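You operate a simulated robot arm through the tools that you are given. There is no shell and no other tool.

The job below is to be done with a simulated robot arm. You get a single attempt, and the scene is never put back.

Task
Clamp the green-ended block and brush a patch of paste on its top.
Fine: the block lies in the flat vice already; pale green paste from the blue pot, by the small brush with the green back, on the bare steel of the top; the brush goes back to its spot; leave the stop and the other blocks. Set down upright: small brush with the green back. A coat counts when it lies all over at full strength: go over it till it gets no stronger.

Only the result counts: the job must be done as asked and must still hold three seconds after the hand-in. Knocking over, shifting, dropping, spilling or breaking anything else fails it.

Robot
A 6-joint arm with a two-finger parallel gripper, fixed in place. Base frame: the origin is at the foot of the arm, x ahead of it, y to its left, z up; the work surface is at about z = 868. Lengths are in mm, angles in rad, forces in N, time in s.
With the tool pointing down near the work surface it reaches from about 260 to 680 mm from the base axis. Its first joint turns from -1.152 to 1.152 rad. Payload 2.9 kg.
The TCP is the grasp point between the finger pads, 30 mm short of the fingertips. In the tool frame z runs along the fingers and y along their closing line. The gripper opens to 110 mm. The fingers are 20 mm wide and 10 mm thick; the gripper's body (48 by 112 mm) begins 55 mm behind the TCP.
Orientation is that of the tool frame in the base frame, as a unit quaternion [x, y, z, w]. With the fingers straight down and closing along the base's y, the tool's x points along the base's -x, its y along +y and its z along -z.

Tools
- The arm moves only by the tool arm_command. Its argument "increments" is one flat list of numbers, 7 for each row, row after row: the shift along the tool's x, y, z in units of 30 mm (1.0 is 30 mm), then the turn, a rotation vector about the tool's x, y, z in units of 5 degrees (1.0 is 5 degrees), then the finger opening in mm, from 0 to 110. In form: [tx, ty, tz, rx, ry, rz, claw, tx, ty, tz, rx, ry, rz, claw, ...]. A call has 1 to 20 rows; each row shifts and turns the commanded pose from where the row before left it, along the tool's axes as they then stand. A call with a number of a shift or a turn outside -1 to 1 is refused whole. Rows are played at 5 a second. More than 50 mm and 0.15 rad between two rows, or a gripper value outside its range, and nothing of the call is played. Where a pose cannot be reached the arm comes as near as it can. A force on the tool above 40 N (or 10 N above the force at the start of the call, whichever is more), or a blocked arm, ends the call early, and 0.2 s more pass. The fingers move at their own pace (about 108 mm/s each) and stop on an object; they squeeze with about 20 N. The grip force told is the motor's: it shows also when the fingers shut on nothing. Time passes only in rows, and 0.2 s behind the last, so rows that do not move let the fingers close. It gives the time, the measured TCP pose, the force on the tool (base axes), the opening and the grip force at its end, in the units of the frame above (readings bear some noise), with the torque about the TCP (base axes, N m) and any sound that the robot's microphone picked up, and new pictures: "pictures" is both (left out), scene, wrist or none.
- Cameras (640 x 400 px; columns grow to the right, rows downward): "scene" is fixed at [76.8, 440, 1407.9]; the picture's right is [-0.71, -0.71, 0.00], its down [-0.30, 0.30, -0.91] and it looks along [0.64, -0.64, -0.42] (base axes); focal length 338 px, centre (320, 200). "wrist" rides on the gripper at [72, 17, -103] in the tool frame; the picture's right is [-0.23, 0.97, 0.00], its down [-0.76, -0.18, -0.62] and it looks along [-0.61, -0.14, 0.78] (tool axes); focal length 222 px, centre (320, 200). There is no depth. A picture from a camera that has moved, and an enlarged one, comes with that camera's place and axes in the base frame and with its lens. The place of the scene camera against the robot may be out by one fixed shift of up to 18 mm in any direction.
- close_up(camera, box): a new picture of the part [left, top, right, bottom] of that camera's present view, enlarged. No time passes.
- hand_in(): hands the job in; it is judged then, once.

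Nothing tells you positions but the pictures and the camera data. Unless the task says otherwise, let go and move clear before handing in.

The tools are called after "Emit:" by a JSON object that holds its "name" and its "arguments". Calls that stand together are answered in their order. arm_command: Moves the arm, as the interface text tells. Its arguments: {"type":"object","properties":{"increments":{"type":"array","items":{"type":"number"}},"pictures":{"type":"string","enum":["both","scene","wrist","none"]}},"required":["increments"]} The other tools are called the same way: close_up (camera, box) takes an enlarged picture of a part of a camera's view; hand_in () hands the job in.

At the start:

```text
clock: 0.0
eef_pos: [356.9, 73.0, 1215.6]
ee_rot: [-0.001, 1.0, 0.0, 0.0]
ft_force: [0.6, 0.0, -0.1]
ft_torque: [0.01, 0.01, -0.02]
finger_gap: 110.1
grip_force: 0.0
```

scene: 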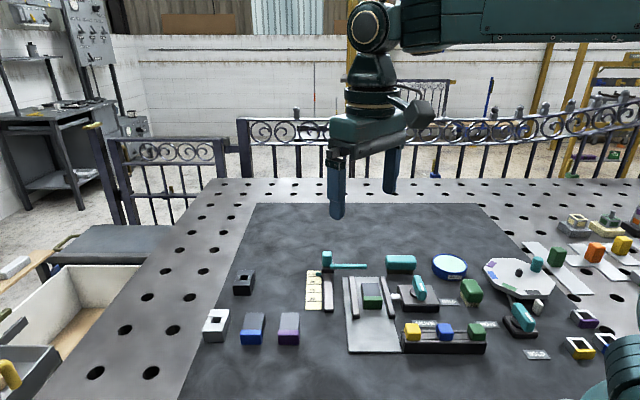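
wrist: 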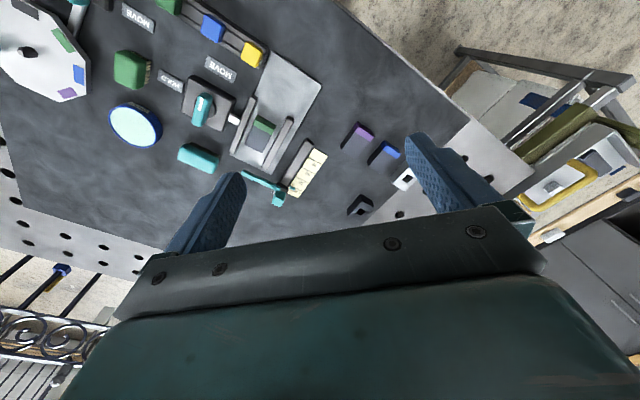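

I see a flat vice with a green-ended block in it, a turquoise lever beside it, brushes in a holder, and a round blue pot. I'll take enlarged pictures first to understand the details.

Emit:
{"name": "close_up", "arguments": {"camera": "scene", "box": [300, 230, 460, 360]}}

Emit:
{"name": "close_up", "arguments": {"camera": "scene", "box": [400, 230, 560, 370]}}

Emit:
{"name": "close_up", "arguments": {"camera": "scene", "box": [480, 200, 640, 370]}}

Emit:
{"name": "close_up", "arguments": {"camera": "wrist", "box": [90, 0, 250, 110]}}

Emit:
{"name": "close_up", "arguments": {"camera": "wrist", "box": [170, 50, 350, 220]}}

Emit:
{"name": "close_up", "arguments": {"camera": "scene", "box": [190, 240, 350, 360]}}

```text
3.08 times, centred on (380, 295) of scene
camera zoom: at [76.8, 440.0, 1407.9], right [-0.71, -0.71, 0.0], down [-0.3, 0.3, -0.91], along [0.64, -0.64, -0.42], focal length 1039 px, centre (135, -92)
```

zoom: 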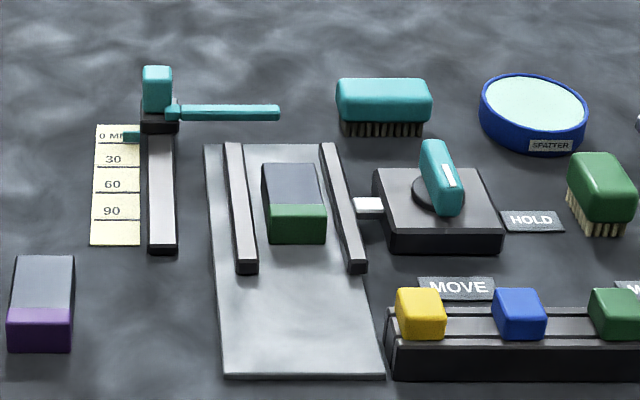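

```text
2.86 times, centred on (480, 300) of scene
camera zoom: at [76.8, 440.0, 1407.9], right [-0.71, -0.71, 0.0], down [-0.3, 0.3, -0.91], along [0.64, -0.64, -0.42], focal length 965 px, centre (-137, -86)
```

zoom: 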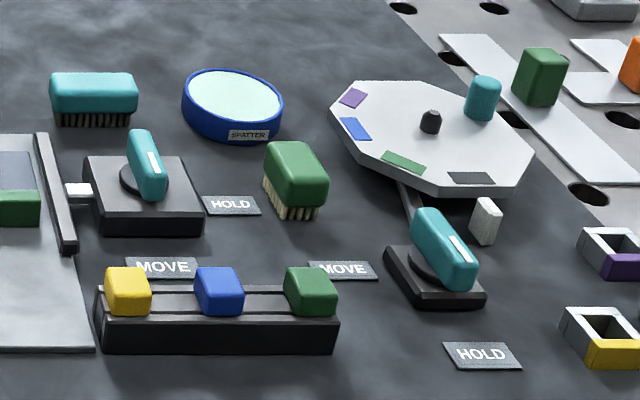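

```text
2.35 times, centred on (560, 285) of scene
camera zoom: at [76.8, 440.0, 1407.9], right [-0.71, -0.71, 0.0], down [-0.3, 0.3, -0.91], along [0.64, -0.64, -0.42], focal length 794 px, centre (-245, 0)
```

zoom: 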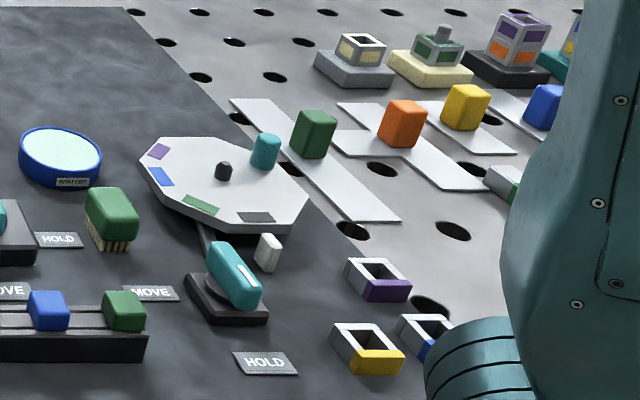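

```text
3.64 times, centred on (170, 55) of wrist
camera zoom: at [283.3, 90.4, 1319.2], right [0.23, 0.97, 0.0], down [0.76, -0.18, 0.62], along [0.61, -0.14, -0.78], focal length 808 px, centre (866, 727)
```

zoom: 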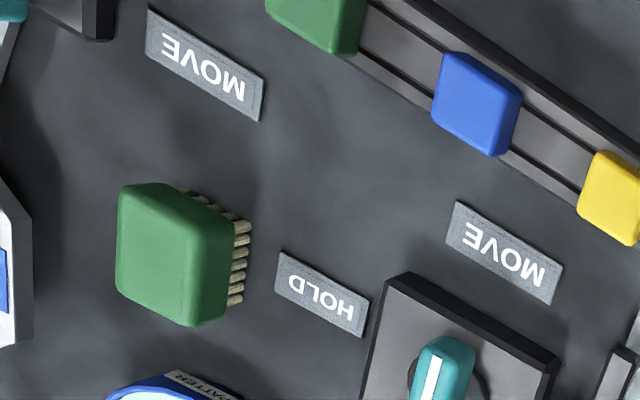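

```text
2.35 times, centred on (260, 135) of wrist
camera zoom: at [283.3, 90.4, 1319.2], right [0.23, 0.97, 0.0], down [0.76, -0.18, 0.62], along [0.61, -0.14, -0.78], focal length 523 px, centre (461, 353)
```

zoom: 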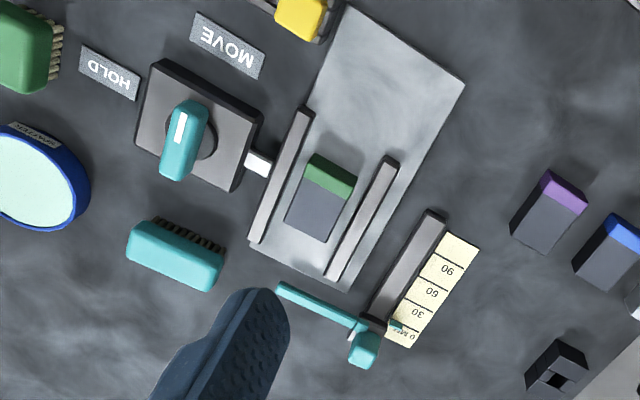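

```text
3.33 times, centred on (270, 300) of scene
camera zoom: at [76.8, 440.0, 1407.9], right [-0.71, -0.71, 0.0], down [-0.3, 0.3, -0.91], along [0.64, -0.64, -0.42], focal length 1126 px, centre (487, -133)
```

zoom: 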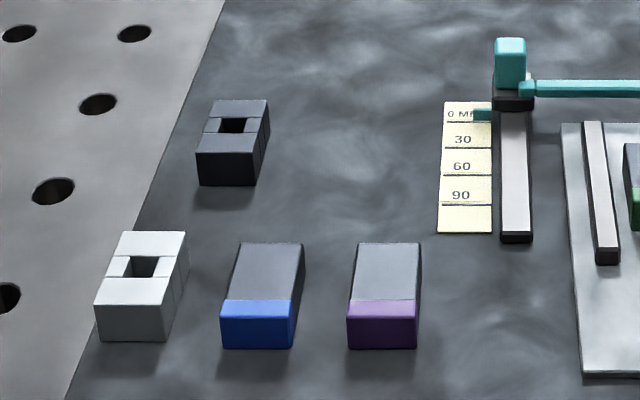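

The lever by the vice appears to point at MOVE, and it has a HOLD label to turn it to. I'll move over the vice, turn the gripper by -90° and look closer with the wrist camera.

Emit:
{"name": "arm_command", "arguments": {"increments": [-0.145, -0.455, 0.933, 0, 0, 0, 110, -0.145, -0.455, 0.933, 0, 0, 0, 110, -0.145, -0.455, 0.933, 0, 0, 0, 110, -0.145, -0.455, 0.933, 0, 0, 0, 110, -0.145, -0.455, 0.933, 0, 0, 0, 110, -0.145, -0.455, 0.933, 0, 0, 0, 110, 0, 0, 0, 0, 0, 1, 110, 0, 0, 0, 0, 0, 1, 110, 0, 0, 0, 0, 0, 1, 110, 0, 0, 0, 0, 0, 1, 110, 0, 0, 0, 0, 0, 1, 110, 0, 0, 0, 0, 0, 1, 110, 0, 0, 0, 0, 0, 1, 110, 0, 0, 0, 0, 0, 1, 110, 0, 0, 0, 0, 0, 1, 110], "pictures": "none"}}

Emit:
{"name": "arm_command", "arguments": {"increments": [0, 0, 0, 0, 0, 1, 110, 0, 0, 0, 0, 0, 1, 110, 0, 0, 0, 0, 0, 1, 110, 0, 0, 0, 0, 0, 1, 110, 0, 0, 0, 0, 0, 1, 110, 0, 0, 0, 0, 0, 1, 110, 0, 0, 0, 0, 0, 1, 110, 0, 0, 0, 0, 0, 1, 110, 0, 0, 0, 0, 0, 1, 110]}}

```text
clock: 3.2
eef_pos: [383.1, -8.7, 1046.3]
ee_rot: [0.384, 0.923, 0.0, 0.0]
ft_force: [-0.2, 0.5, 0.7]
ft_torque: [-0.02, 0.02, -0.01]
finger_gap: 109.7
grip_force: 0.1
```

```text
clock: 5.2
eef_pos: [381.2, -8.5, 1046.2]
ee_rot: [0.708, 0.706, 0.0, 0.0]
ft_force: [0.3, 0.7, 0.0]
ft_torque: [0.02, -0.01, -0.03]
finger_gap: 110.2
grip_force: 0.1
camera wrist: at [398.7, 63.9, 1150.6], right [0.97, -0.23, 0.0], down [-0.18, -0.76, 0.62], along [-0.14, -0.61, -0.78], focal length 222 px, centre (320, 200)
```

scene: 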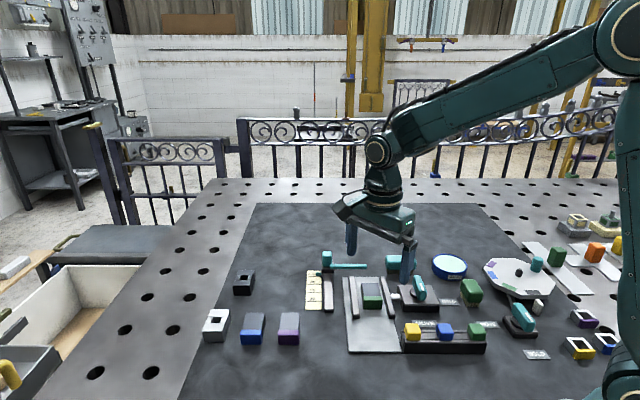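
wrist: 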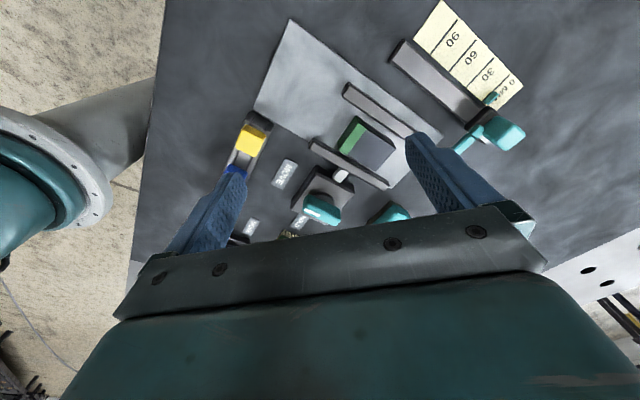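

The gripper hides the lever in this view. I'll back the camera off along +y to see the vice and levers clearly.

Emit:
{"name": "arm_command", "arguments": {"increments": [0.9, 0, 0, 0, 0, 0, 110, 0.9, 0, 0, 0, 0, 0, 110, 0.9, 0, 0, 0, 0, 0, 110, 0.9, 0, 0, 0, 0, 0, 110], "pictures": "wrist"}}

Emit:
{"name": "close_up", "arguments": {"camera": "wrist", "box": [220, 60, 420, 220]}}

Emit:
{"name": "close_up", "arguments": {"camera": "wrist", "box": [220, 140, 340, 220]}}

```text
clock: 6.2
eef_pos: [380.4, 98.4, 1045.4]
ee_rot: [0.708, 0.706, 0.0, -0.001]
ft_force: [-0.6, -0.2, -0.2]
ft_torque: [0.01, 0.02, -0.01]
finger_gap: 110.1
grip_force: 0.0
camera wrist: at [398.0, 170.8, 1150.3], right [0.97, -0.23, 0.0], down [-0.18, -0.76, 0.62], along [-0.14, -0.61, -0.78], focal length 222 px, centre (320, 200)
```

wrist: 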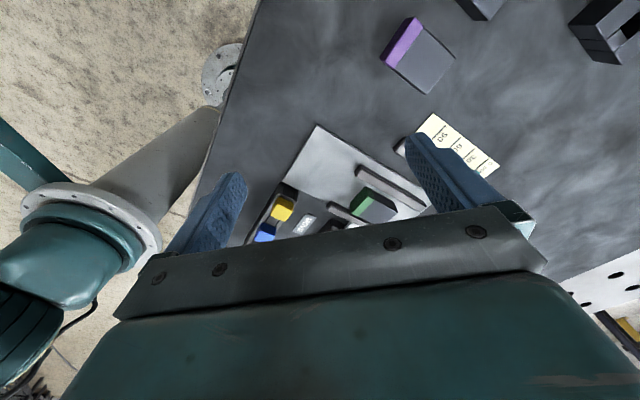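

```text
2.50 times, centred on (320, 140) of wrist
camera zoom: at [398.0, 170.8, 1150.3], right [0.97, -0.23, 0.0], down [-0.18, -0.76, 0.62], along [-0.14, -0.61, -0.78], focal length 555 px, centre (320, 350)
```

zoom: 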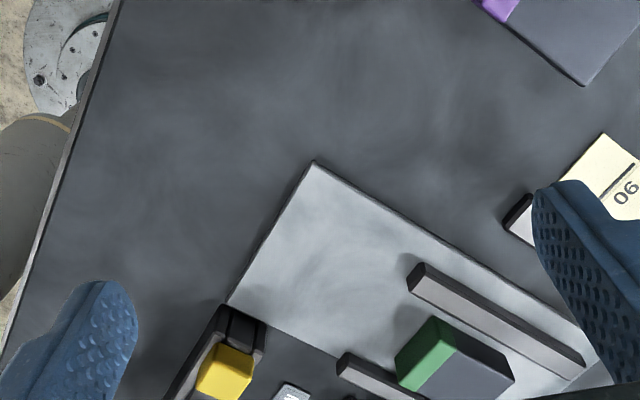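

```text
5.00 times, centred on (280, 180) of wrist
camera zoom: at [398.0, 170.8, 1150.3], right [0.97, -0.23, 0.0], down [-0.18, -0.76, 0.62], along [-0.14, -0.61, -0.78], focal length 1111 px, centre (520, 300)
```

zoom: 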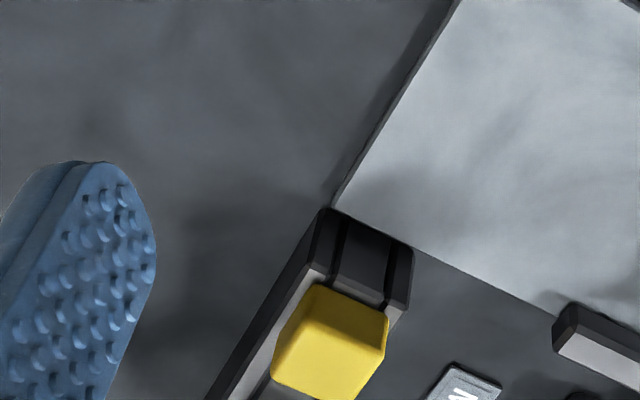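

The far side falls behind the gripper, so the camera must sit above the objects. I'll move the arm to about y = -100 and look again.

Emit:
{"name": "arm_command", "arguments": {"increments": [-0.825, -0.125, -0.15, 0, 0, 0, 110, -0.825, -0.125, -0.15, 0, 0, 0, 110, -0.825, -0.125, -0.15, 0, 0, 0, 110, -0.825, -0.125, -0.15, 0, 0, 0, 110, -0.825, -0.125, -0.15, 0, 0, 0, 110, -0.825, -0.125, -0.15, 0, 0, 0, 110, -0.825, -0.125, -0.15, 0, 0, 0, 110, -0.825, -0.125, -0.15, 0, 0, 0, 110], "pictures": "wrist"}}

Emit:
{"name": "close_up", "arguments": {"camera": "wrist", "box": [220, 0, 420, 120]}}

Emit:
{"name": "close_up", "arguments": {"camera": "wrist", "box": [220, 100, 420, 220]}}

```text
clock: 8.0
eef_pos: [350.0, -100.0, 1082.7]
ee_rot: [0.708, 0.707, 0.0, 0.0]
ft_force: [0.1, 0.1, 0.1]
ft_torque: [-0.01, 0.02, 0.0]
finger_gap: 109.9
grip_force: 0.0
camera wrist: at [366.2, -28.4, 1186.7], right [0.97, -0.23, 0.0], down [-0.18, -0.76, 0.62], along [-0.14, -0.61, -0.78], focal length 222 px, centre (320, 200)
```

wrist: 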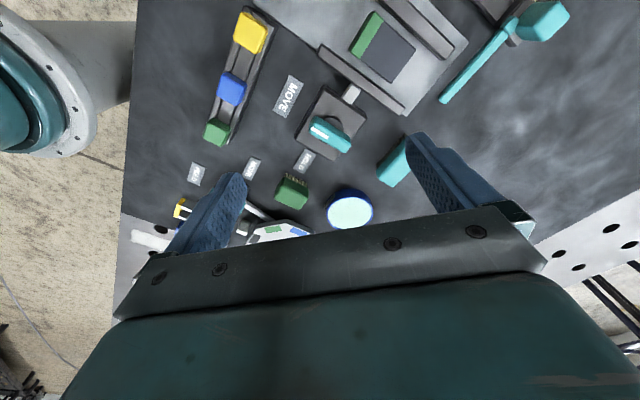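

```text
3.20 times, centred on (320, 60) of wrist
camera zoom: at [366.2, -28.4, 1186.7], right [0.97, -0.23, 0.0], down [-0.18, -0.76, 0.62], along [-0.14, -0.61, -0.78], focal length 711 px, centre (320, 648)
```

zoom: 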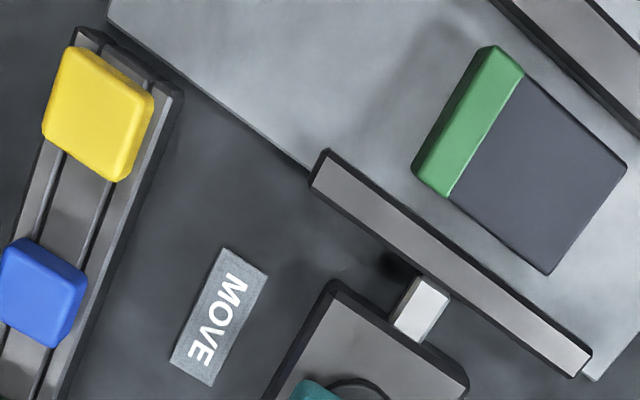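

```text
3.20 times, centred on (320, 160) of wrist
camera zoom: at [366.2, -28.4, 1186.7], right [0.97, -0.23, 0.0], down [-0.18, -0.76, 0.62], along [-0.14, -0.61, -0.78], focal length 711 px, centre (320, 328)
```

zoom: 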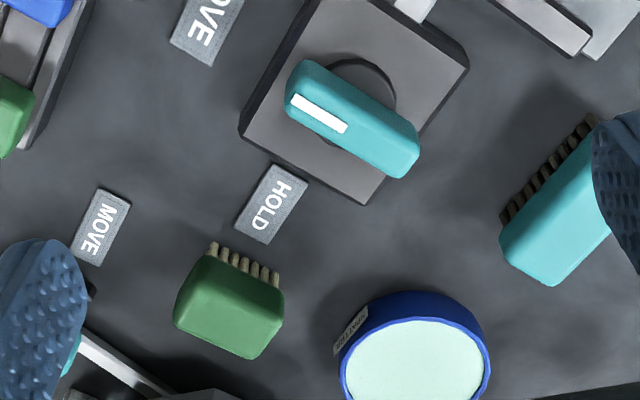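

The lever points at MOVE, and turning it about 90° counter-clockwise (seen from above) brings it to HOLD. Its pivot is near (353, -140) with the top near z = 927. I'll go above it, align the fingers across it and check.

Emit:
{"name": "arm_command", "arguments": {"increments": [-0.667, 0.05, 0, 0, 0, 0, 110, -0.667, 0.05, 0, 0, 0, 0, 110, 0, 0, 0.2, 0, 0, -1, 110, 0, 0, 0.2, 0, 0, -1, 90, 0, 0, 0.2, 0, 0, -1, 80, 0, 0, 0.2, 0, 0, -1, 70, 0, 0, 0.2, 0, 0, -1, 60, 0, 0, 0.2, 0, 0, -1, 60, 0, 0, 0.2, 0, 0, -1, 60, 0, 0, 0.2, 0, 0, -1, 60, 0, 0, 0.2, 0, 0, -1, 60], "pictures": "wrist"}}

Emit:
{"name": "close_up", "arguments": {"camera": "wrist", "box": [220, 20, 420, 220]}}

```text
clock: 10.4
eef_pos: [354.4, -138.8, 1029.6]
ee_rot: [0.383, 0.924, 0.0, -0.001]
ft_force: [0.0, -0.1, 0.6]
ft_torque: [0.03, -0.02, 0.01]
finger_gap: 59.9
grip_force: 0.1
camera wrist: at [315.3, -76.3, 1134.7], right [0.85, 0.53, 0.0], down [0.41, -0.66, 0.62], along [0.33, -0.53, -0.78], focal length 222 px, centre (320, 200)
```

wrist: 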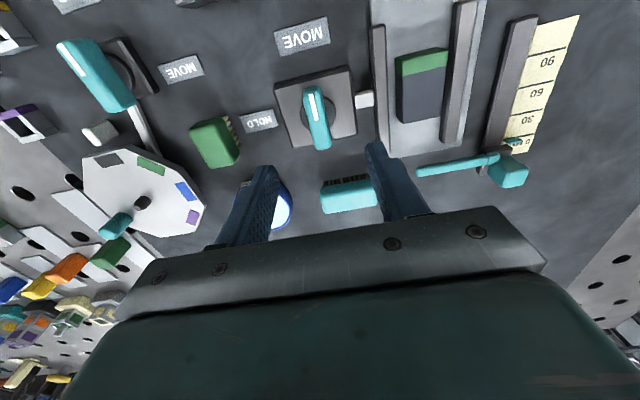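

```text
2.00 times, centred on (320, 120) of wrist
camera zoom: at [315.3, -76.3, 1134.7], right [0.85, 0.53, 0.0], down [0.41, -0.66, 0.62], along [0.33, -0.53, -0.78], focal length 444 px, centre (320, 360)
```

zoom: 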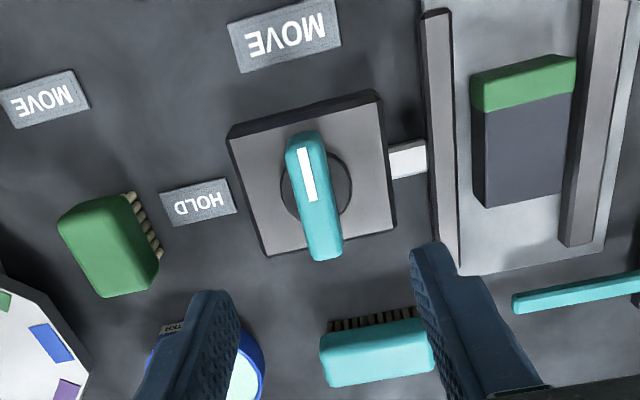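

The lever is squarely between the fingers and its pivot is under the gripper. I'll lower onto it and close.

Emit:
{"name": "arm_command", "arguments": {"increments": [-0.03, -0.07, 0.81, 0, 0, 0, 50, 0, 0, 0.81, 0, 0, 0, 50, 0, 0, 0.81, 0, 0, 0, 50, 0, 0, 0.81, 0, 0, 0, 50, 0, 0, 0, 0, 0, 0, 50], "pictures": "both"}}

Emit:
{"name": "close_up", "arguments": {"camera": "scene", "box": [360, 230, 480, 330]}}

```text
clock: 11.6
eef_pos: [352.8, -140.6, 932.1]
ee_rot: [0.383, 0.924, 0.0, 0.0]
ft_force: [-0.7, 0.3, -0.4]
ft_torque: [-0.02, 0.03, 0.0]
finger_gap: 50.2
grip_force: 0.1
camera wrist: at [313.4, -77.2, 1036.4], right [0.85, 0.53, 0.0], down [0.41, -0.66, 0.62], along [0.33, -0.53, -0.78], focal length 222 px, centre (320, 200)
```

scene: 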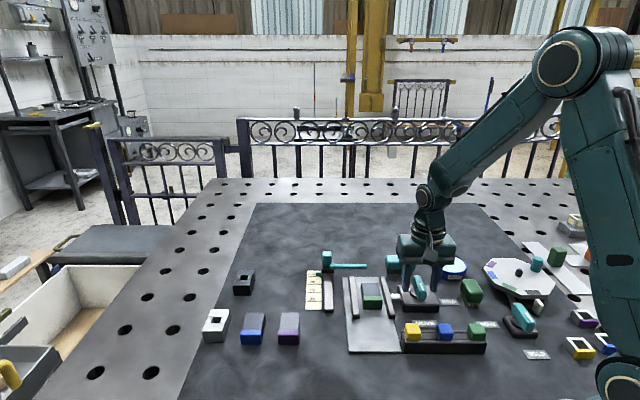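
wrist: 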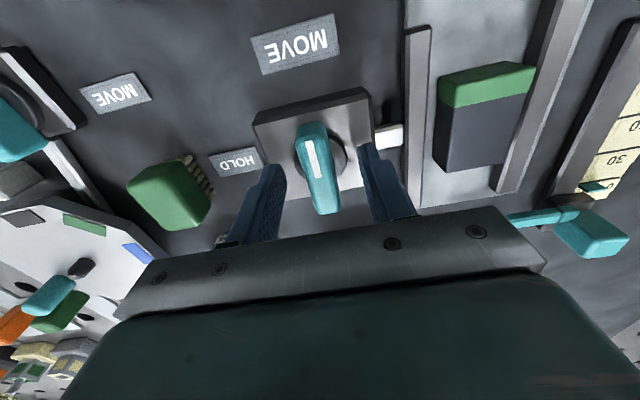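

```text
4.00 times, centred on (420, 280) of scene
camera zoom: at [76.8, 440.0, 1407.9], right [-0.71, -0.71, 0.0], down [-0.3, 0.3, -0.91], along [0.64, -0.64, -0.42], focal length 1351 px, centre (-80, -120)
```

zoom: 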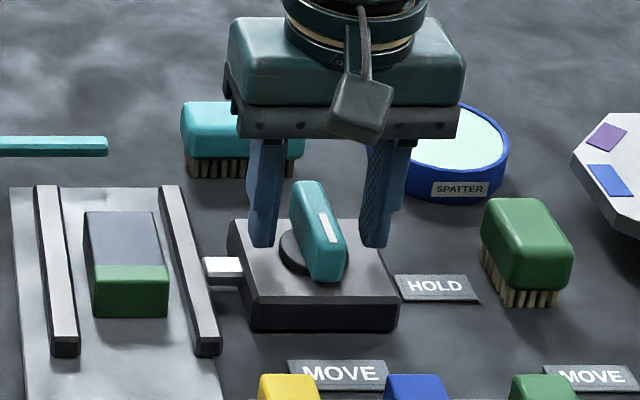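

The fingers straddle the lever cleanly. I'll close on it and turn it 90° towards HOLD.

Emit:
{"name": "arm_command", "arguments": {"increments": [0, 0, 0, 0, 0, 0, 0, 0, 0, 0, 0, 0, 0, 0, 0, 0, 0, 0, 0, 0, 0], "pictures": "wrist"}}

Emit:
{"name": "arm_command", "arguments": {"increments": [0, 0, 0, 0, 0, -1, 0, 0, 0, 0, 0, 0, -1, 0, 0, 0, 0, 0, 0, -1, 0, 0, 0, 0, 0, 0, -1, 0, 0, 0, 0, 0, 0, -1, 0, 0, 0, 0, 0, 0, -1, 0], "pictures": "wrist"}}

```text
clock: 12.4
eef_pos: [352.4, -140.9, 932.4]
ee_rot: [0.382, 0.924, 0.0, -0.001]
ft_force: [-1.4, 0.0, -6.3]
ft_torque: [-0.28, -0.35, -0.02]
finger_gap: 17.8
grip_force: 44.8
camera wrist: at [313.4, -77.2, 1036.5], right [0.85, 0.53, 0.0], down [0.41, -0.66, 0.62], along [0.33, -0.53, -0.78], focal length 222 px, centre (320, 200)
```

wrist: 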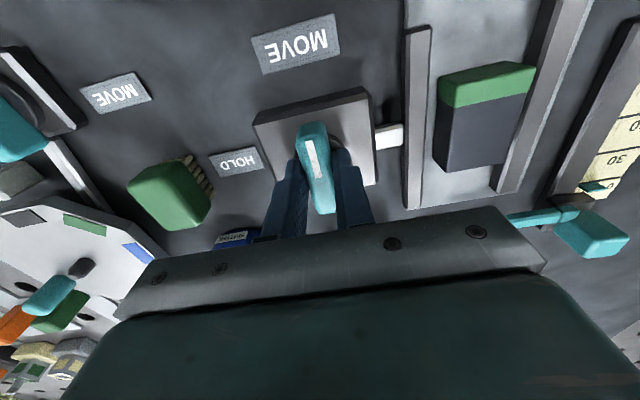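

```text
clock: 13.8
eef_pos: [352.4, -141.0, 932.2]
ee_rot: [0.13, 0.991, 0.0, 0.0]
ft_force: [-12.7, 0.1, 17.1]
ft_torque: [0.01, 0.2, -0.03]
finger_gap: 17.9
grip_force: 45.4
camera wrist: at [286.7, -105.8, 1036.5], right [0.47, 0.88, 0.0], down [0.69, -0.37, 0.62], along [0.55, -0.29, -0.78], focal length 222 px, centre (320, 200)
```

wrist: 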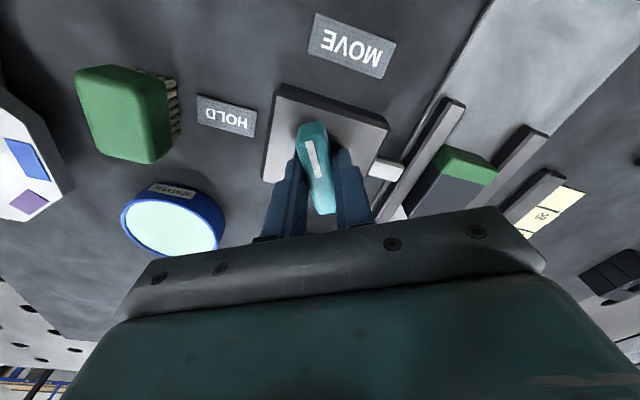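

The lever turns and the jaw closes on the block. I'll continue turning.

Emit:
{"name": "arm_command", "arguments": {"increments": [0, 0, 0, 0, 0, -1, 0, 0, 0, 0, 0, 0, -1, 0, 0, 0, 0, 0, 0, -1, 0, 0, 0, 0, 0, 0, -1, 0, 0, 0, 0, 0, 0, -1, 0, 0, 0, 0, 0, 0, -1, 0], "pictures": "wrist"}}

Emit:
{"name": "arm_command", "arguments": {"increments": [0, 0, 0, 0, 0, -1, 0, 0, 0, 0, 0, 0, -1, 0, 0, 0, 0, 0, 0, -1, 0, 0, 0, 0, 0, 0, -1, 0, 0, 0, 0, 0, 0, -1, 0, 0, 0, 0, 0, 0, -1, 0], "pictures": "both"}}

Emit:
{"name": "close_up", "arguments": {"camera": "scene", "box": [340, 230, 480, 350]}}

```text
clock: 15.2
eef_pos: [351.9, -141.1, 932.3]
ee_rot: [-0.13, 0.991, 0.0, -0.001]
ft_force: [-23.7, -6.8, 23.4]
ft_torque: [0.14, -0.36, -0.02]
finger_gap: 17.8
grip_force: 45.5
camera wrist: at [278.1, -143.8, 1036.5], right [-0.03, 1.0, 0.0], down [0.78, 0.03, 0.62], along [0.62, 0.02, -0.78], focal length 222 px, centre (320, 200)
```

wrist: 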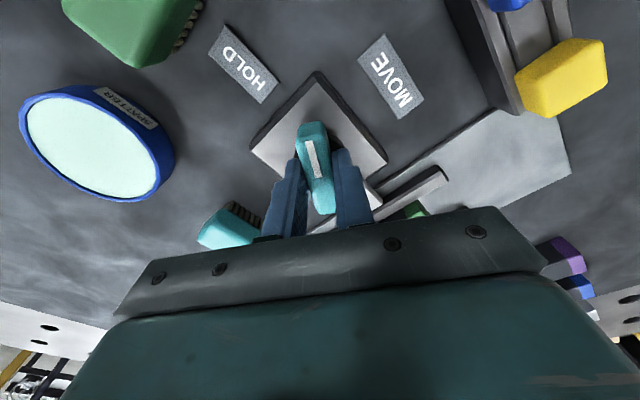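

```text
clock: 16.6
eef_pos: [352.3, -141.9, 932.5]
ee_rot: [-0.382, 0.924, 0.0, -0.002]
ft_force: [-25.0, -13.1, 13.7]
ft_torque: [0.36, -0.33, -0.15]
finger_gap: 17.7
grip_force: 44.8
camera wrist: at [289.8, -180.9, 1036.7], right [-0.53, 0.85, 0.0], down [0.67, 0.41, 0.62], along [0.53, 0.33, -0.78], focal length 222 px, centre (320, 200)
```

scene: 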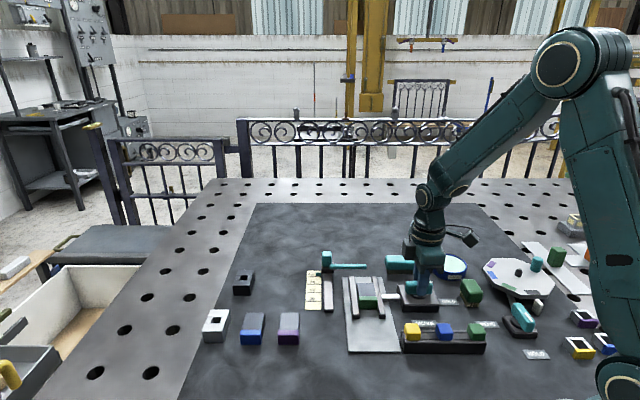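
wrist: 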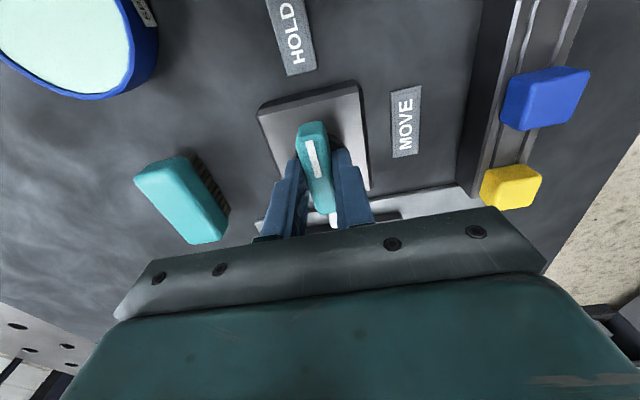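

```text
3.33 times, centred on (410, 290) of scene
camera zoom: at [76.0, 439.7, 1408.0], right [-0.71, -0.71, 0.0], down [-0.3, 0.3, -0.91], along [0.64, -0.64, -0.42], focal length 1126 px, centre (20, -100)
```

zoom: 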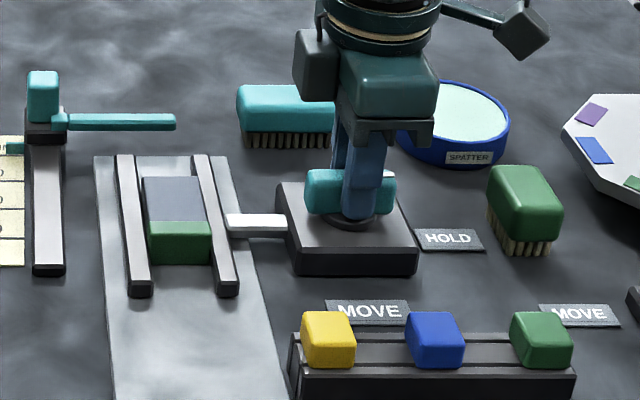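

The lever now points at HOLD and the jaw sits on the block. I'll let go, rise and check.

Emit:
{"name": "arm_command", "arguments": {"increments": [0, 0, 0, 0, 0, 0, 50, 0, 0, 0, 0, 0, 0, 50, 0, 0, -0.8, 0, 0, 0, 50, 0, 0, -0.8, 0, 0, 0, 50, 0, 0, -0.8, 0, 0, 0, 50, 0, 0, -0.8, 0, 0, 0, 80, 0, 0, -0.8, 0, 0, 0, 110], "pictures": "both"}}

Emit:
{"name": "close_up", "arguments": {"camera": "scene", "box": [330, 250, 450, 350]}}

Emit:
{"name": "close_up", "arguments": {"camera": "wrist", "box": [220, 60, 420, 220]}}

```text
clock: 18.2
eef_pos: [354.8, -140.6, 1052.7]
ee_rot: [-0.383, 0.924, 0.001, 0.0]
ft_force: [-0.2, -1.3, -1.3]
ft_torque: [0.05, -0.01, -0.01]
finger_gap: 109.8
grip_force: 0.1
camera wrist: at [291.0, -179.5, 1156.0], right [-0.53, 0.85, 0.0], down [0.66, 0.41, 0.62], along [0.53, 0.33, -0.78], focal length 222 px, centre (320, 200)
```

scene: 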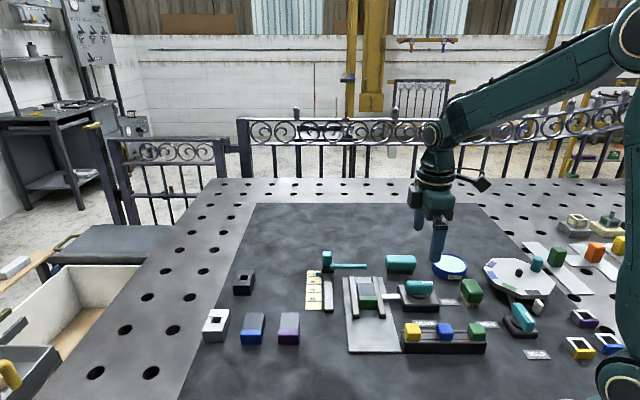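
wrist: 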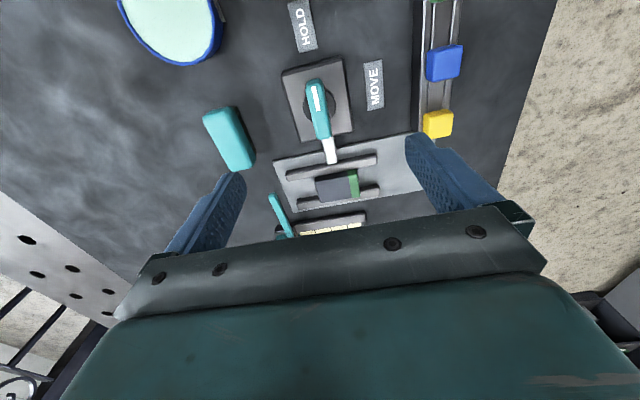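

```text
4.00 times, centred on (390, 300) of scene
camera zoom: at [76.8, 440.0, 1407.9], right [-0.71, -0.71, 0.0], down [-0.3, 0.3, -0.91], along [0.64, -0.64, -0.42], focal length 1351 px, centre (40, -200)
```

zoom: 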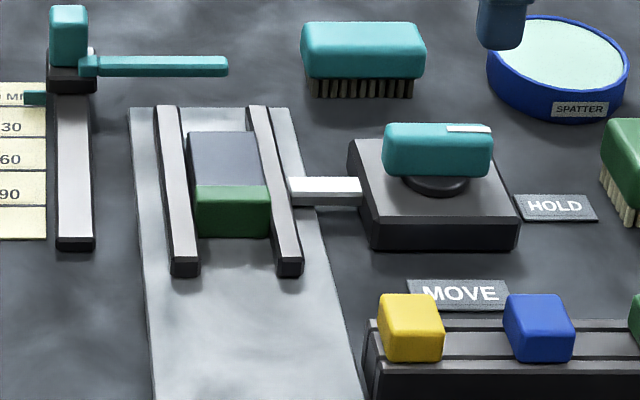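

```text
2.50 times, centred on (320, 140) of wrist
camera zoom: at [291.0, -179.5, 1156.0], right [-0.53, 0.85, 0.0], down [0.66, 0.41, 0.62], along [0.53, 0.33, -0.78], focal length 555 px, centre (320, 350)
```

zoom: 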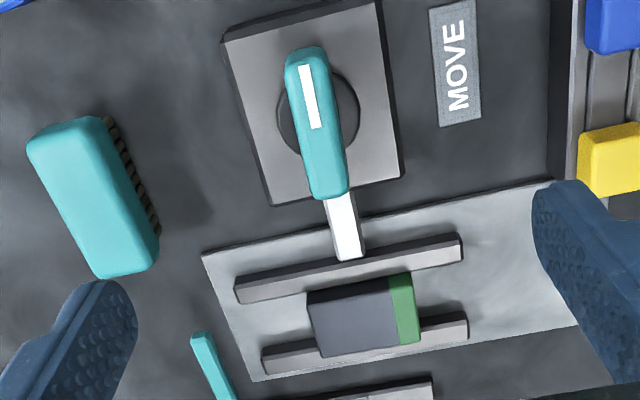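

The lever points at HOLD and the block seems gripped; I'll verify from above later. Next I'll look at the green brush and the pot from close by.

Emit:
{"name": "arm_command", "arguments": {"increments": [0.81, -0.08, 0.35, 0, 0, 0, 110, 0.81, -0.08, 0.35, 0, 0, 0, 110, 0.81, -0.08, 0.35, 0, 0, 0, 110, 0.81, -0.08, 0.35, 0, 0, 0, 110, 0, 0, 0, 0, 0, 0, 110], "pictures": "both"}}

Emit:
{"name": "close_up", "arguments": {"camera": "wrist", "box": [200, 20, 440, 210]}}

Emit:
{"name": "close_up", "arguments": {"camera": "scene", "box": [420, 250, 520, 320]}}

```text
clock: 19.4
eef_pos: [291.0, -217.3, 1011.3]
ee_rot: [-0.384, 0.923, 0.0, 0.0]
ft_force: [0.4, 0.0, 0.5]
ft_torque: [0.0, 0.03, -0.03]
finger_gap: 109.9
grip_force: 0.1
camera wrist: at [228.2, -256.4, 1114.4], right [-0.53, 0.85, 0.0], down [0.66, 0.41, 0.62], along [0.53, 0.33, -0.78], focal length 222 px, centre (320, 200)
```

scene: 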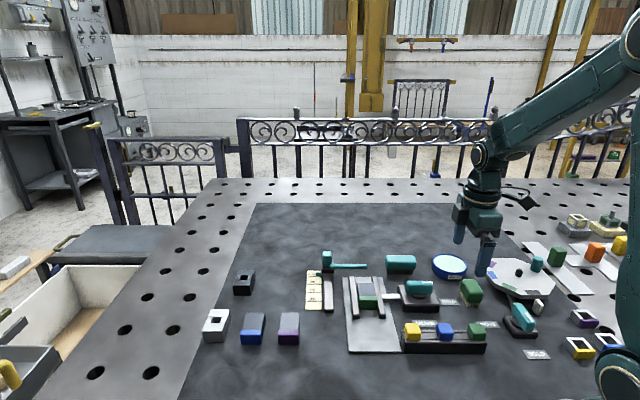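
wrist: 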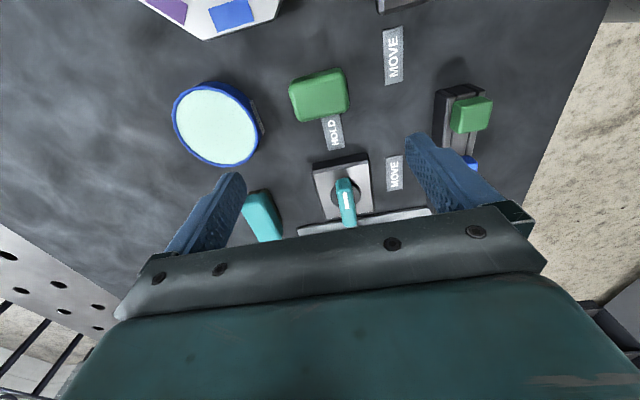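

```text
2.11 times, centred on (320, 115) of wrist
camera zoom: at [228.2, -256.4, 1114.4], right [-0.53, 0.85, 0.0], down [0.66, 0.41, 0.62], along [0.53, 0.33, -0.78], focal length 468 px, centre (320, 379)
```

zoom: 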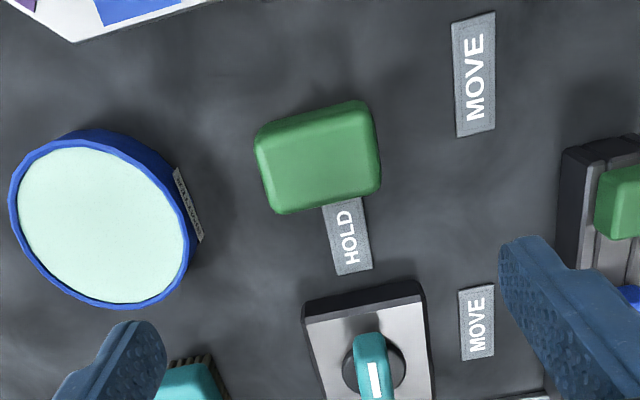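

```text
5.71 times, centred on (470, 285) of scene
camera zoom: at [76.8, 440.0, 1407.9], right [-0.71, -0.71, 0.0], down [-0.3, 0.3, -0.91], along [0.64, -0.64, -0.42], focal length 1930 px, centre (-537, -286)
```

zoom: 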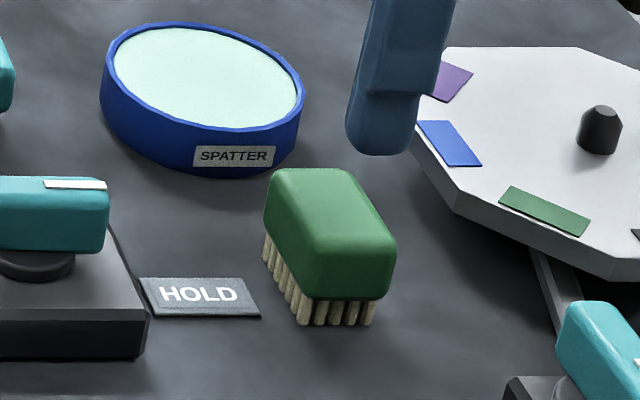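

The green brush stands at about (272, -228), 45 × 33 mm, long axis along (1,-1), and the pot is at about (355, -290). I'll go over the brush with the fingers turned to close across its narrow side.

Emit:
{"name": "arm_command", "arguments": {"increments": [0.7, 0.195, 0, 0, 0, 0, 110, 0, 0, 0, 0, 0, 1, 110, 0, 0, 0, 0, 0, 1, 110, 0, 0, 0, 0, 0, 1, 110, 0, 0, 0, 0, 0, 1, 110, 0, 0, 0, 0, 0, 1, 110, 0, 0, 0, 0, 0, 1, 110, 0, 0, 0, 0, 0, 1, 110, 0, 0, 0, 0, 0, 1, 110, 0, 0, 0, 0, 0, 1, 110, 0, 0, 0, 0, 0, 1, 110, 0, 0, 0, 0, 0, 1, 110, 0, 0, 0, 0, 0, 1, 110, 0, 0, 0, 0, 0, 1, 110, 0, 0, 0, 0, 0, 1, 110, 0, 0, 0, 0, 0, 1, 110, 0, 0, 0, 0, 0, 1, 110, 0, 0, 0, 0, 0, 1, 110, 0, 0, 0, 0, 0, 1, 110], "pictures": "wrist"}}

Emit:
{"name": "close_up", "arguments": {"camera": "wrist", "box": [220, 40, 420, 200]}}

```text
clock: 23.4
eef_pos: [271.4, -227.3, 1009.5]
ee_rot: [0.383, 0.924, 0.0, 0.0]
ft_force: [0.2, 0.3, -0.7]
ft_torque: [-0.02, -0.02, -0.02]
finger_gap: 109.9
grip_force: 0.1
camera wrist: at [232.4, -164.4, 1113.6], right [0.85, 0.53, 0.0], down [0.41, -0.66, 0.62], along [0.33, -0.53, -0.78], focal length 222 px, centre (320, 200)
```

wrist: 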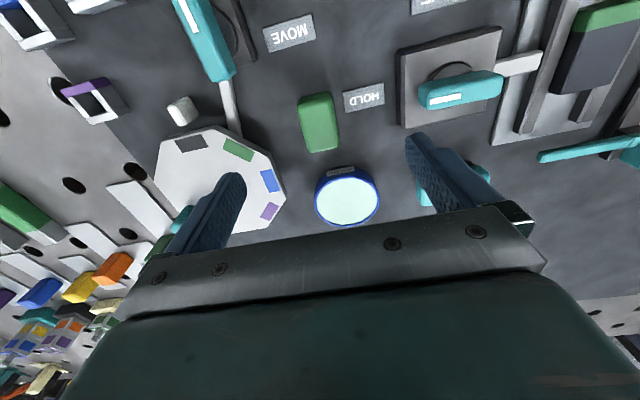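

```text
2.50 times, centred on (320, 120) of wrist
camera zoom: at [232.4, -164.4, 1113.6], right [0.85, 0.53, 0.0], down [0.41, -0.66, 0.62], along [0.33, -0.53, -0.78], focal length 555 px, centre (320, 400)
```

zoom: 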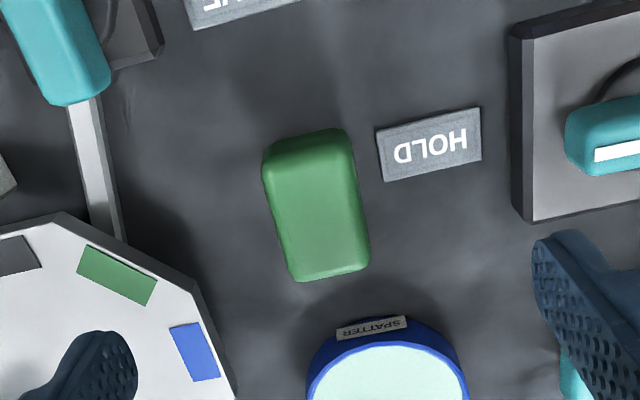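

The brush is centred well and aligned with the fingers. I'll lower around it and check before closing.

Emit:
{"name": "arm_command", "arguments": {"increments": [-0.1, -0.026, 0.795, 0, 0, 0, 75, 0, 0, 0.795, 0, 0, 0, 70, 0, 0, 0.795, 0, 0, 0, 70, 0, 0, 0.795, 0, 0, 0, 70, 0, 0, 0, 0, 0, 0, 70], "pictures": "both"}}

Emit:
{"name": "close_up", "arguments": {"camera": "scene", "box": [420, 240, 520, 320]}}

Emit:
{"name": "close_up", "arguments": {"camera": "wrist", "box": [220, 100, 420, 220]}}

```text
clock: 24.6
eef_pos: [274.9, -229.8, 914.4]
ee_rot: [0.383, 0.924, 0.0, 0.0]
ft_force: [-0.4, -0.4, 1.2]
ft_torque: [-0.02, -0.04, 0.01]
finger_gap: 70.2
grip_force: 0.1
camera wrist: at [234.7, -166.9, 1018.4], right [0.85, 0.53, 0.0], down [0.41, -0.66, 0.62], along [0.33, -0.53, -0.78], focal length 222 px, centre (320, 200)
```

scene: 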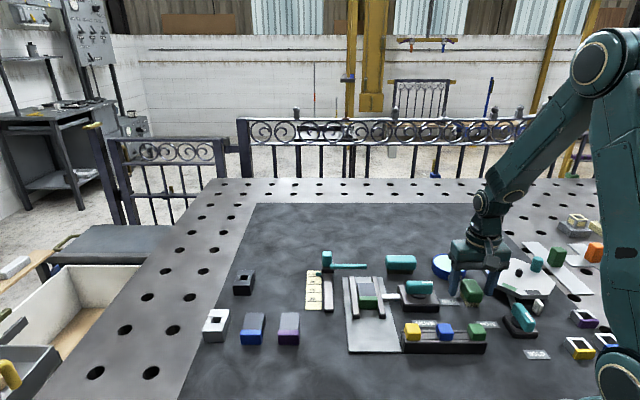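
wrist: 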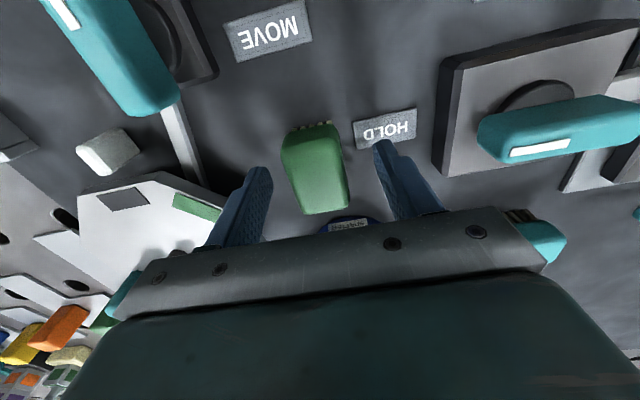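

```text
5.00 times, centred on (470, 280) of scene
camera zoom: at [76.8, 440.0, 1407.9], right [-0.71, -0.71, 0.0], down [-0.3, 0.3, -0.91], along [0.64, -0.64, -0.42], focal length 1688 px, centre (-430, -200)
```

zoom: 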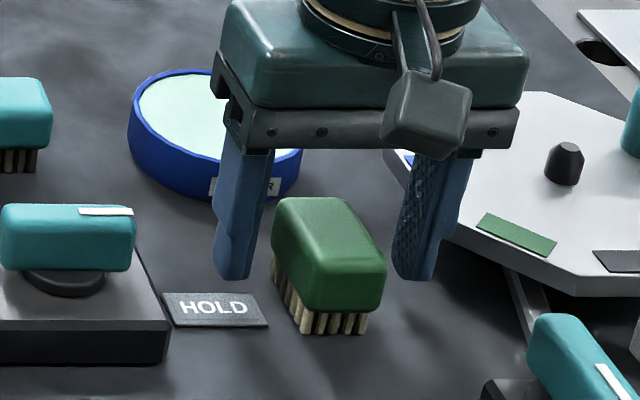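

```text
3.20 times, centred on (320, 160) of wrist
camera zoom: at [234.7, -166.9, 1018.4], right [0.85, 0.53, 0.0], down [0.41, -0.66, 0.62], along [0.33, -0.53, -0.78], focal length 711 px, centre (320, 328)
```

zoom: 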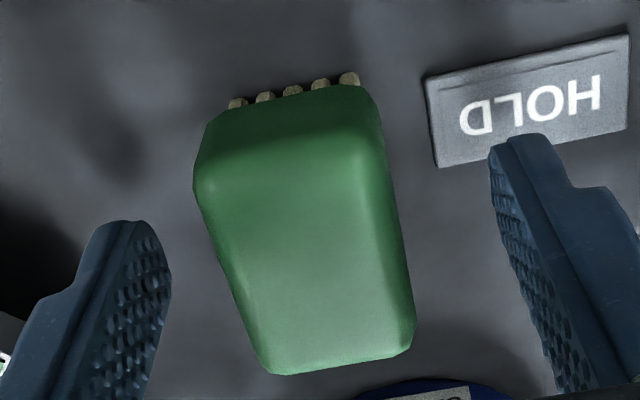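

The fingers straddle the brush evenly, tips well above the table. I'll close and lift it slightly, checking the grip.

Emit:
{"name": "arm_command", "arguments": {"increments": [0, 0, 0, 0, 0, 0, 0, 0, 0, 0, 0, 0, 0, 0, 0, 0, 0, 0, 0, 0, 0], "pictures": "none"}}

Emit:
{"name": "arm_command", "arguments": {"increments": [0, 0, -0.5, 0, 0, 0, 0, 0, 0, -1, 0, 0, 0, 0, 0, 0, -1, 0, 0, 0, 0, 0, 0, 0, 0, 0, 0, 0], "pictures": "both"}}

Emit:
{"name": "close_up", "arguments": {"camera": "scene", "box": [420, 220, 520, 300]}}

Emit:
{"name": "close_up", "arguments": {"camera": "wrist", "box": [220, 100, 420, 220]}}

```text
clock: 25.4
eef_pos: [274.1, -230.7, 915.5]
ee_rot: [0.383, 0.924, 0.0, 0.0]
ft_force: [0.0, -0.2, 0.3]
ft_torque: [0.02, -0.01, 0.04]
finger_gap: 33.3
grip_force: 19.6
```

```text
clock: 26.4
eef_pos: [272.4, -228.8, 990.3]
ee_rot: [0.382, 0.924, -0.001, 0.0]
ft_force: [-0.4, -1.1, -0.7]
ft_torque: [0.01, 0.01, -0.01]
finger_gap: 33.5
grip_force: 19.8
camera wrist: at [233.6, -165.2, 1094.0], right [0.85, 0.53, 0.0], down [0.41, -0.66, 0.62], along [0.33, -0.53, -0.78], focal length 222 px, centre (320, 200)
```

scene: 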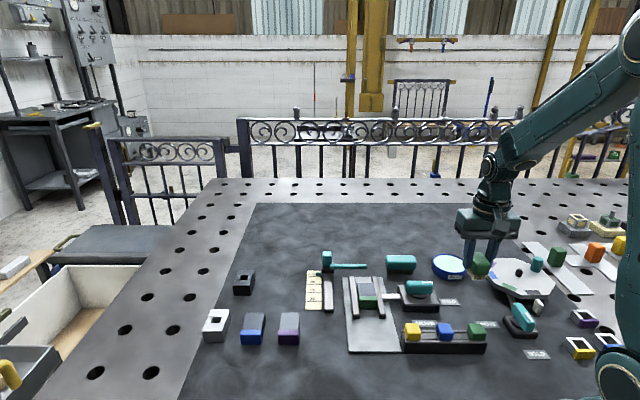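
wrist: 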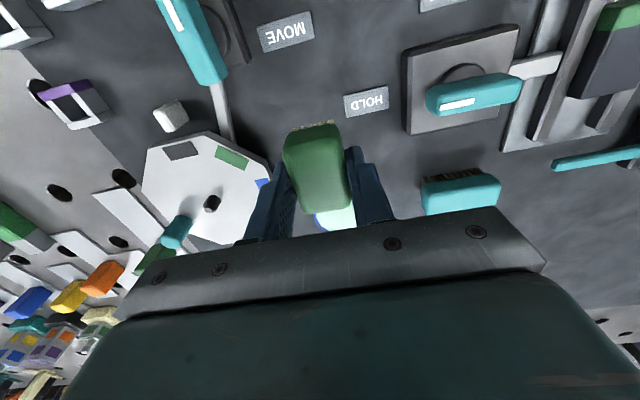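

```text
5.00 times, centred on (470, 260) of scene
camera zoom: at [76.8, 440.0, 1407.9], right [-0.71, -0.71, 0.0], down [-0.3, 0.3, -0.91], along [0.64, -0.64, -0.42], focal length 1688 px, centre (-430, -100)
```

zoom: 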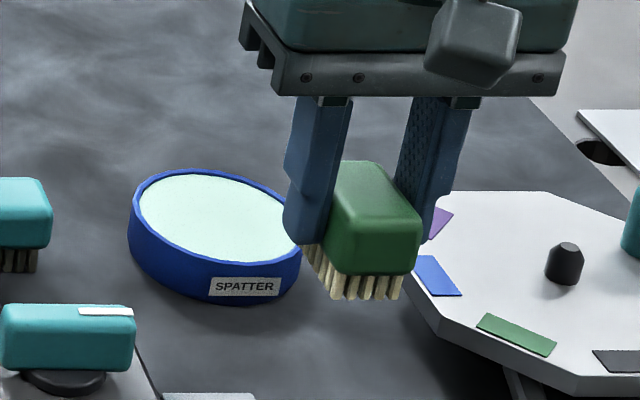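

```text
3.20 times, centred on (320, 160) of wrist
camera zoom: at [233.6, -165.2, 1094.0], right [0.85, 0.53, 0.0], down [0.41, -0.66, 0.62], along [0.33, -0.53, -0.78], focal length 711 px, centre (320, 328)
```

zoom: 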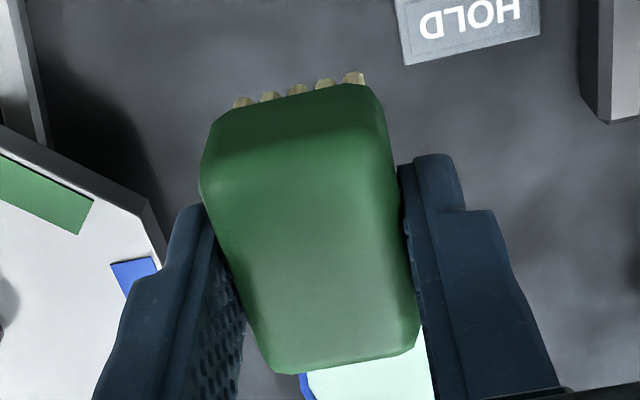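

The brush is held (33 mm wide) and hangs straight. I'll carry it past the pot so that the camera sees the pot from straight above, to fix its position.

Emit:
{"name": "arm_command", "arguments": {"increments": [-0.807, 0.057, 0, 0, 0, 0, 0, -0.807, 0.057, 0, 0, 0, 0, 0, -0.807, 0.057, 0, 0, 0, 0, 0, -0.807, 0.057, 0, 0, 0, 0, 0, -0.807, 0.057, 0, 0, 0, 0, 0, -0.807, 0.057, 0, 0, 0, 0, 0, 0, 0, 0, 0, 0, 0, 0], "pictures": "wrist"}}

Emit:
{"name": "close_up", "arguments": {"camera": "wrist", "box": [220, 0, 420, 125]}}

Emit:
{"name": "close_up", "arguments": {"camera": "scene", "box": [400, 220, 520, 300]}}

```text
clock: 28.0
eef_pos: [384.3, -324.8, 987.9]
ee_rot: [0.383, 0.924, -0.001, 0.0]
ft_force: [-0.1, -0.8, 0.2]
ft_torque: [-0.02, 0.0, -0.02]
finger_gap: 33.4
grip_force: 20.7
camera wrist: at [344.9, -261.6, 1092.1], right [0.85, 0.53, 0.0], down [0.41, -0.66, 0.62], along [0.33, -0.53, -0.78], focal length 222 px, centre (320, 200)
```

wrist: 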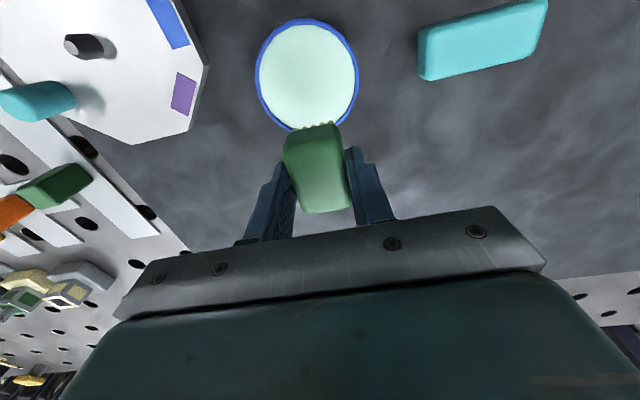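

```text
3.20 times, centred on (320, 62) of wrist
camera zoom: at [344.9, -261.6, 1092.1], right [0.85, 0.53, 0.0], down [0.41, -0.66, 0.62], along [0.33, -0.53, -0.78], focal length 711 px, centre (320, 640)
```

zoom: 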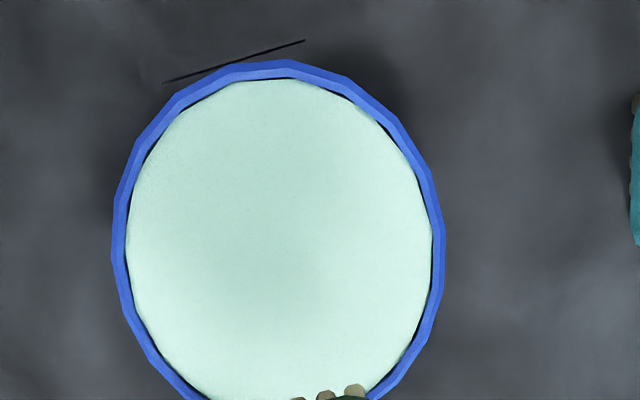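

```text
5.00 times, centred on (460, 260) of scene
camera zoom: at [76.9, 440.0, 1407.9], right [-0.71, -0.71, 0.0], down [-0.3, 0.3, -0.91], along [0.64, -0.64, -0.42], focal length 1688 px, centre (-380, -100)
```

zoom: 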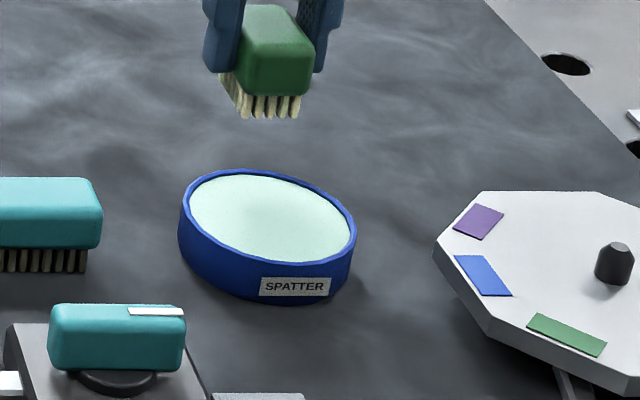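

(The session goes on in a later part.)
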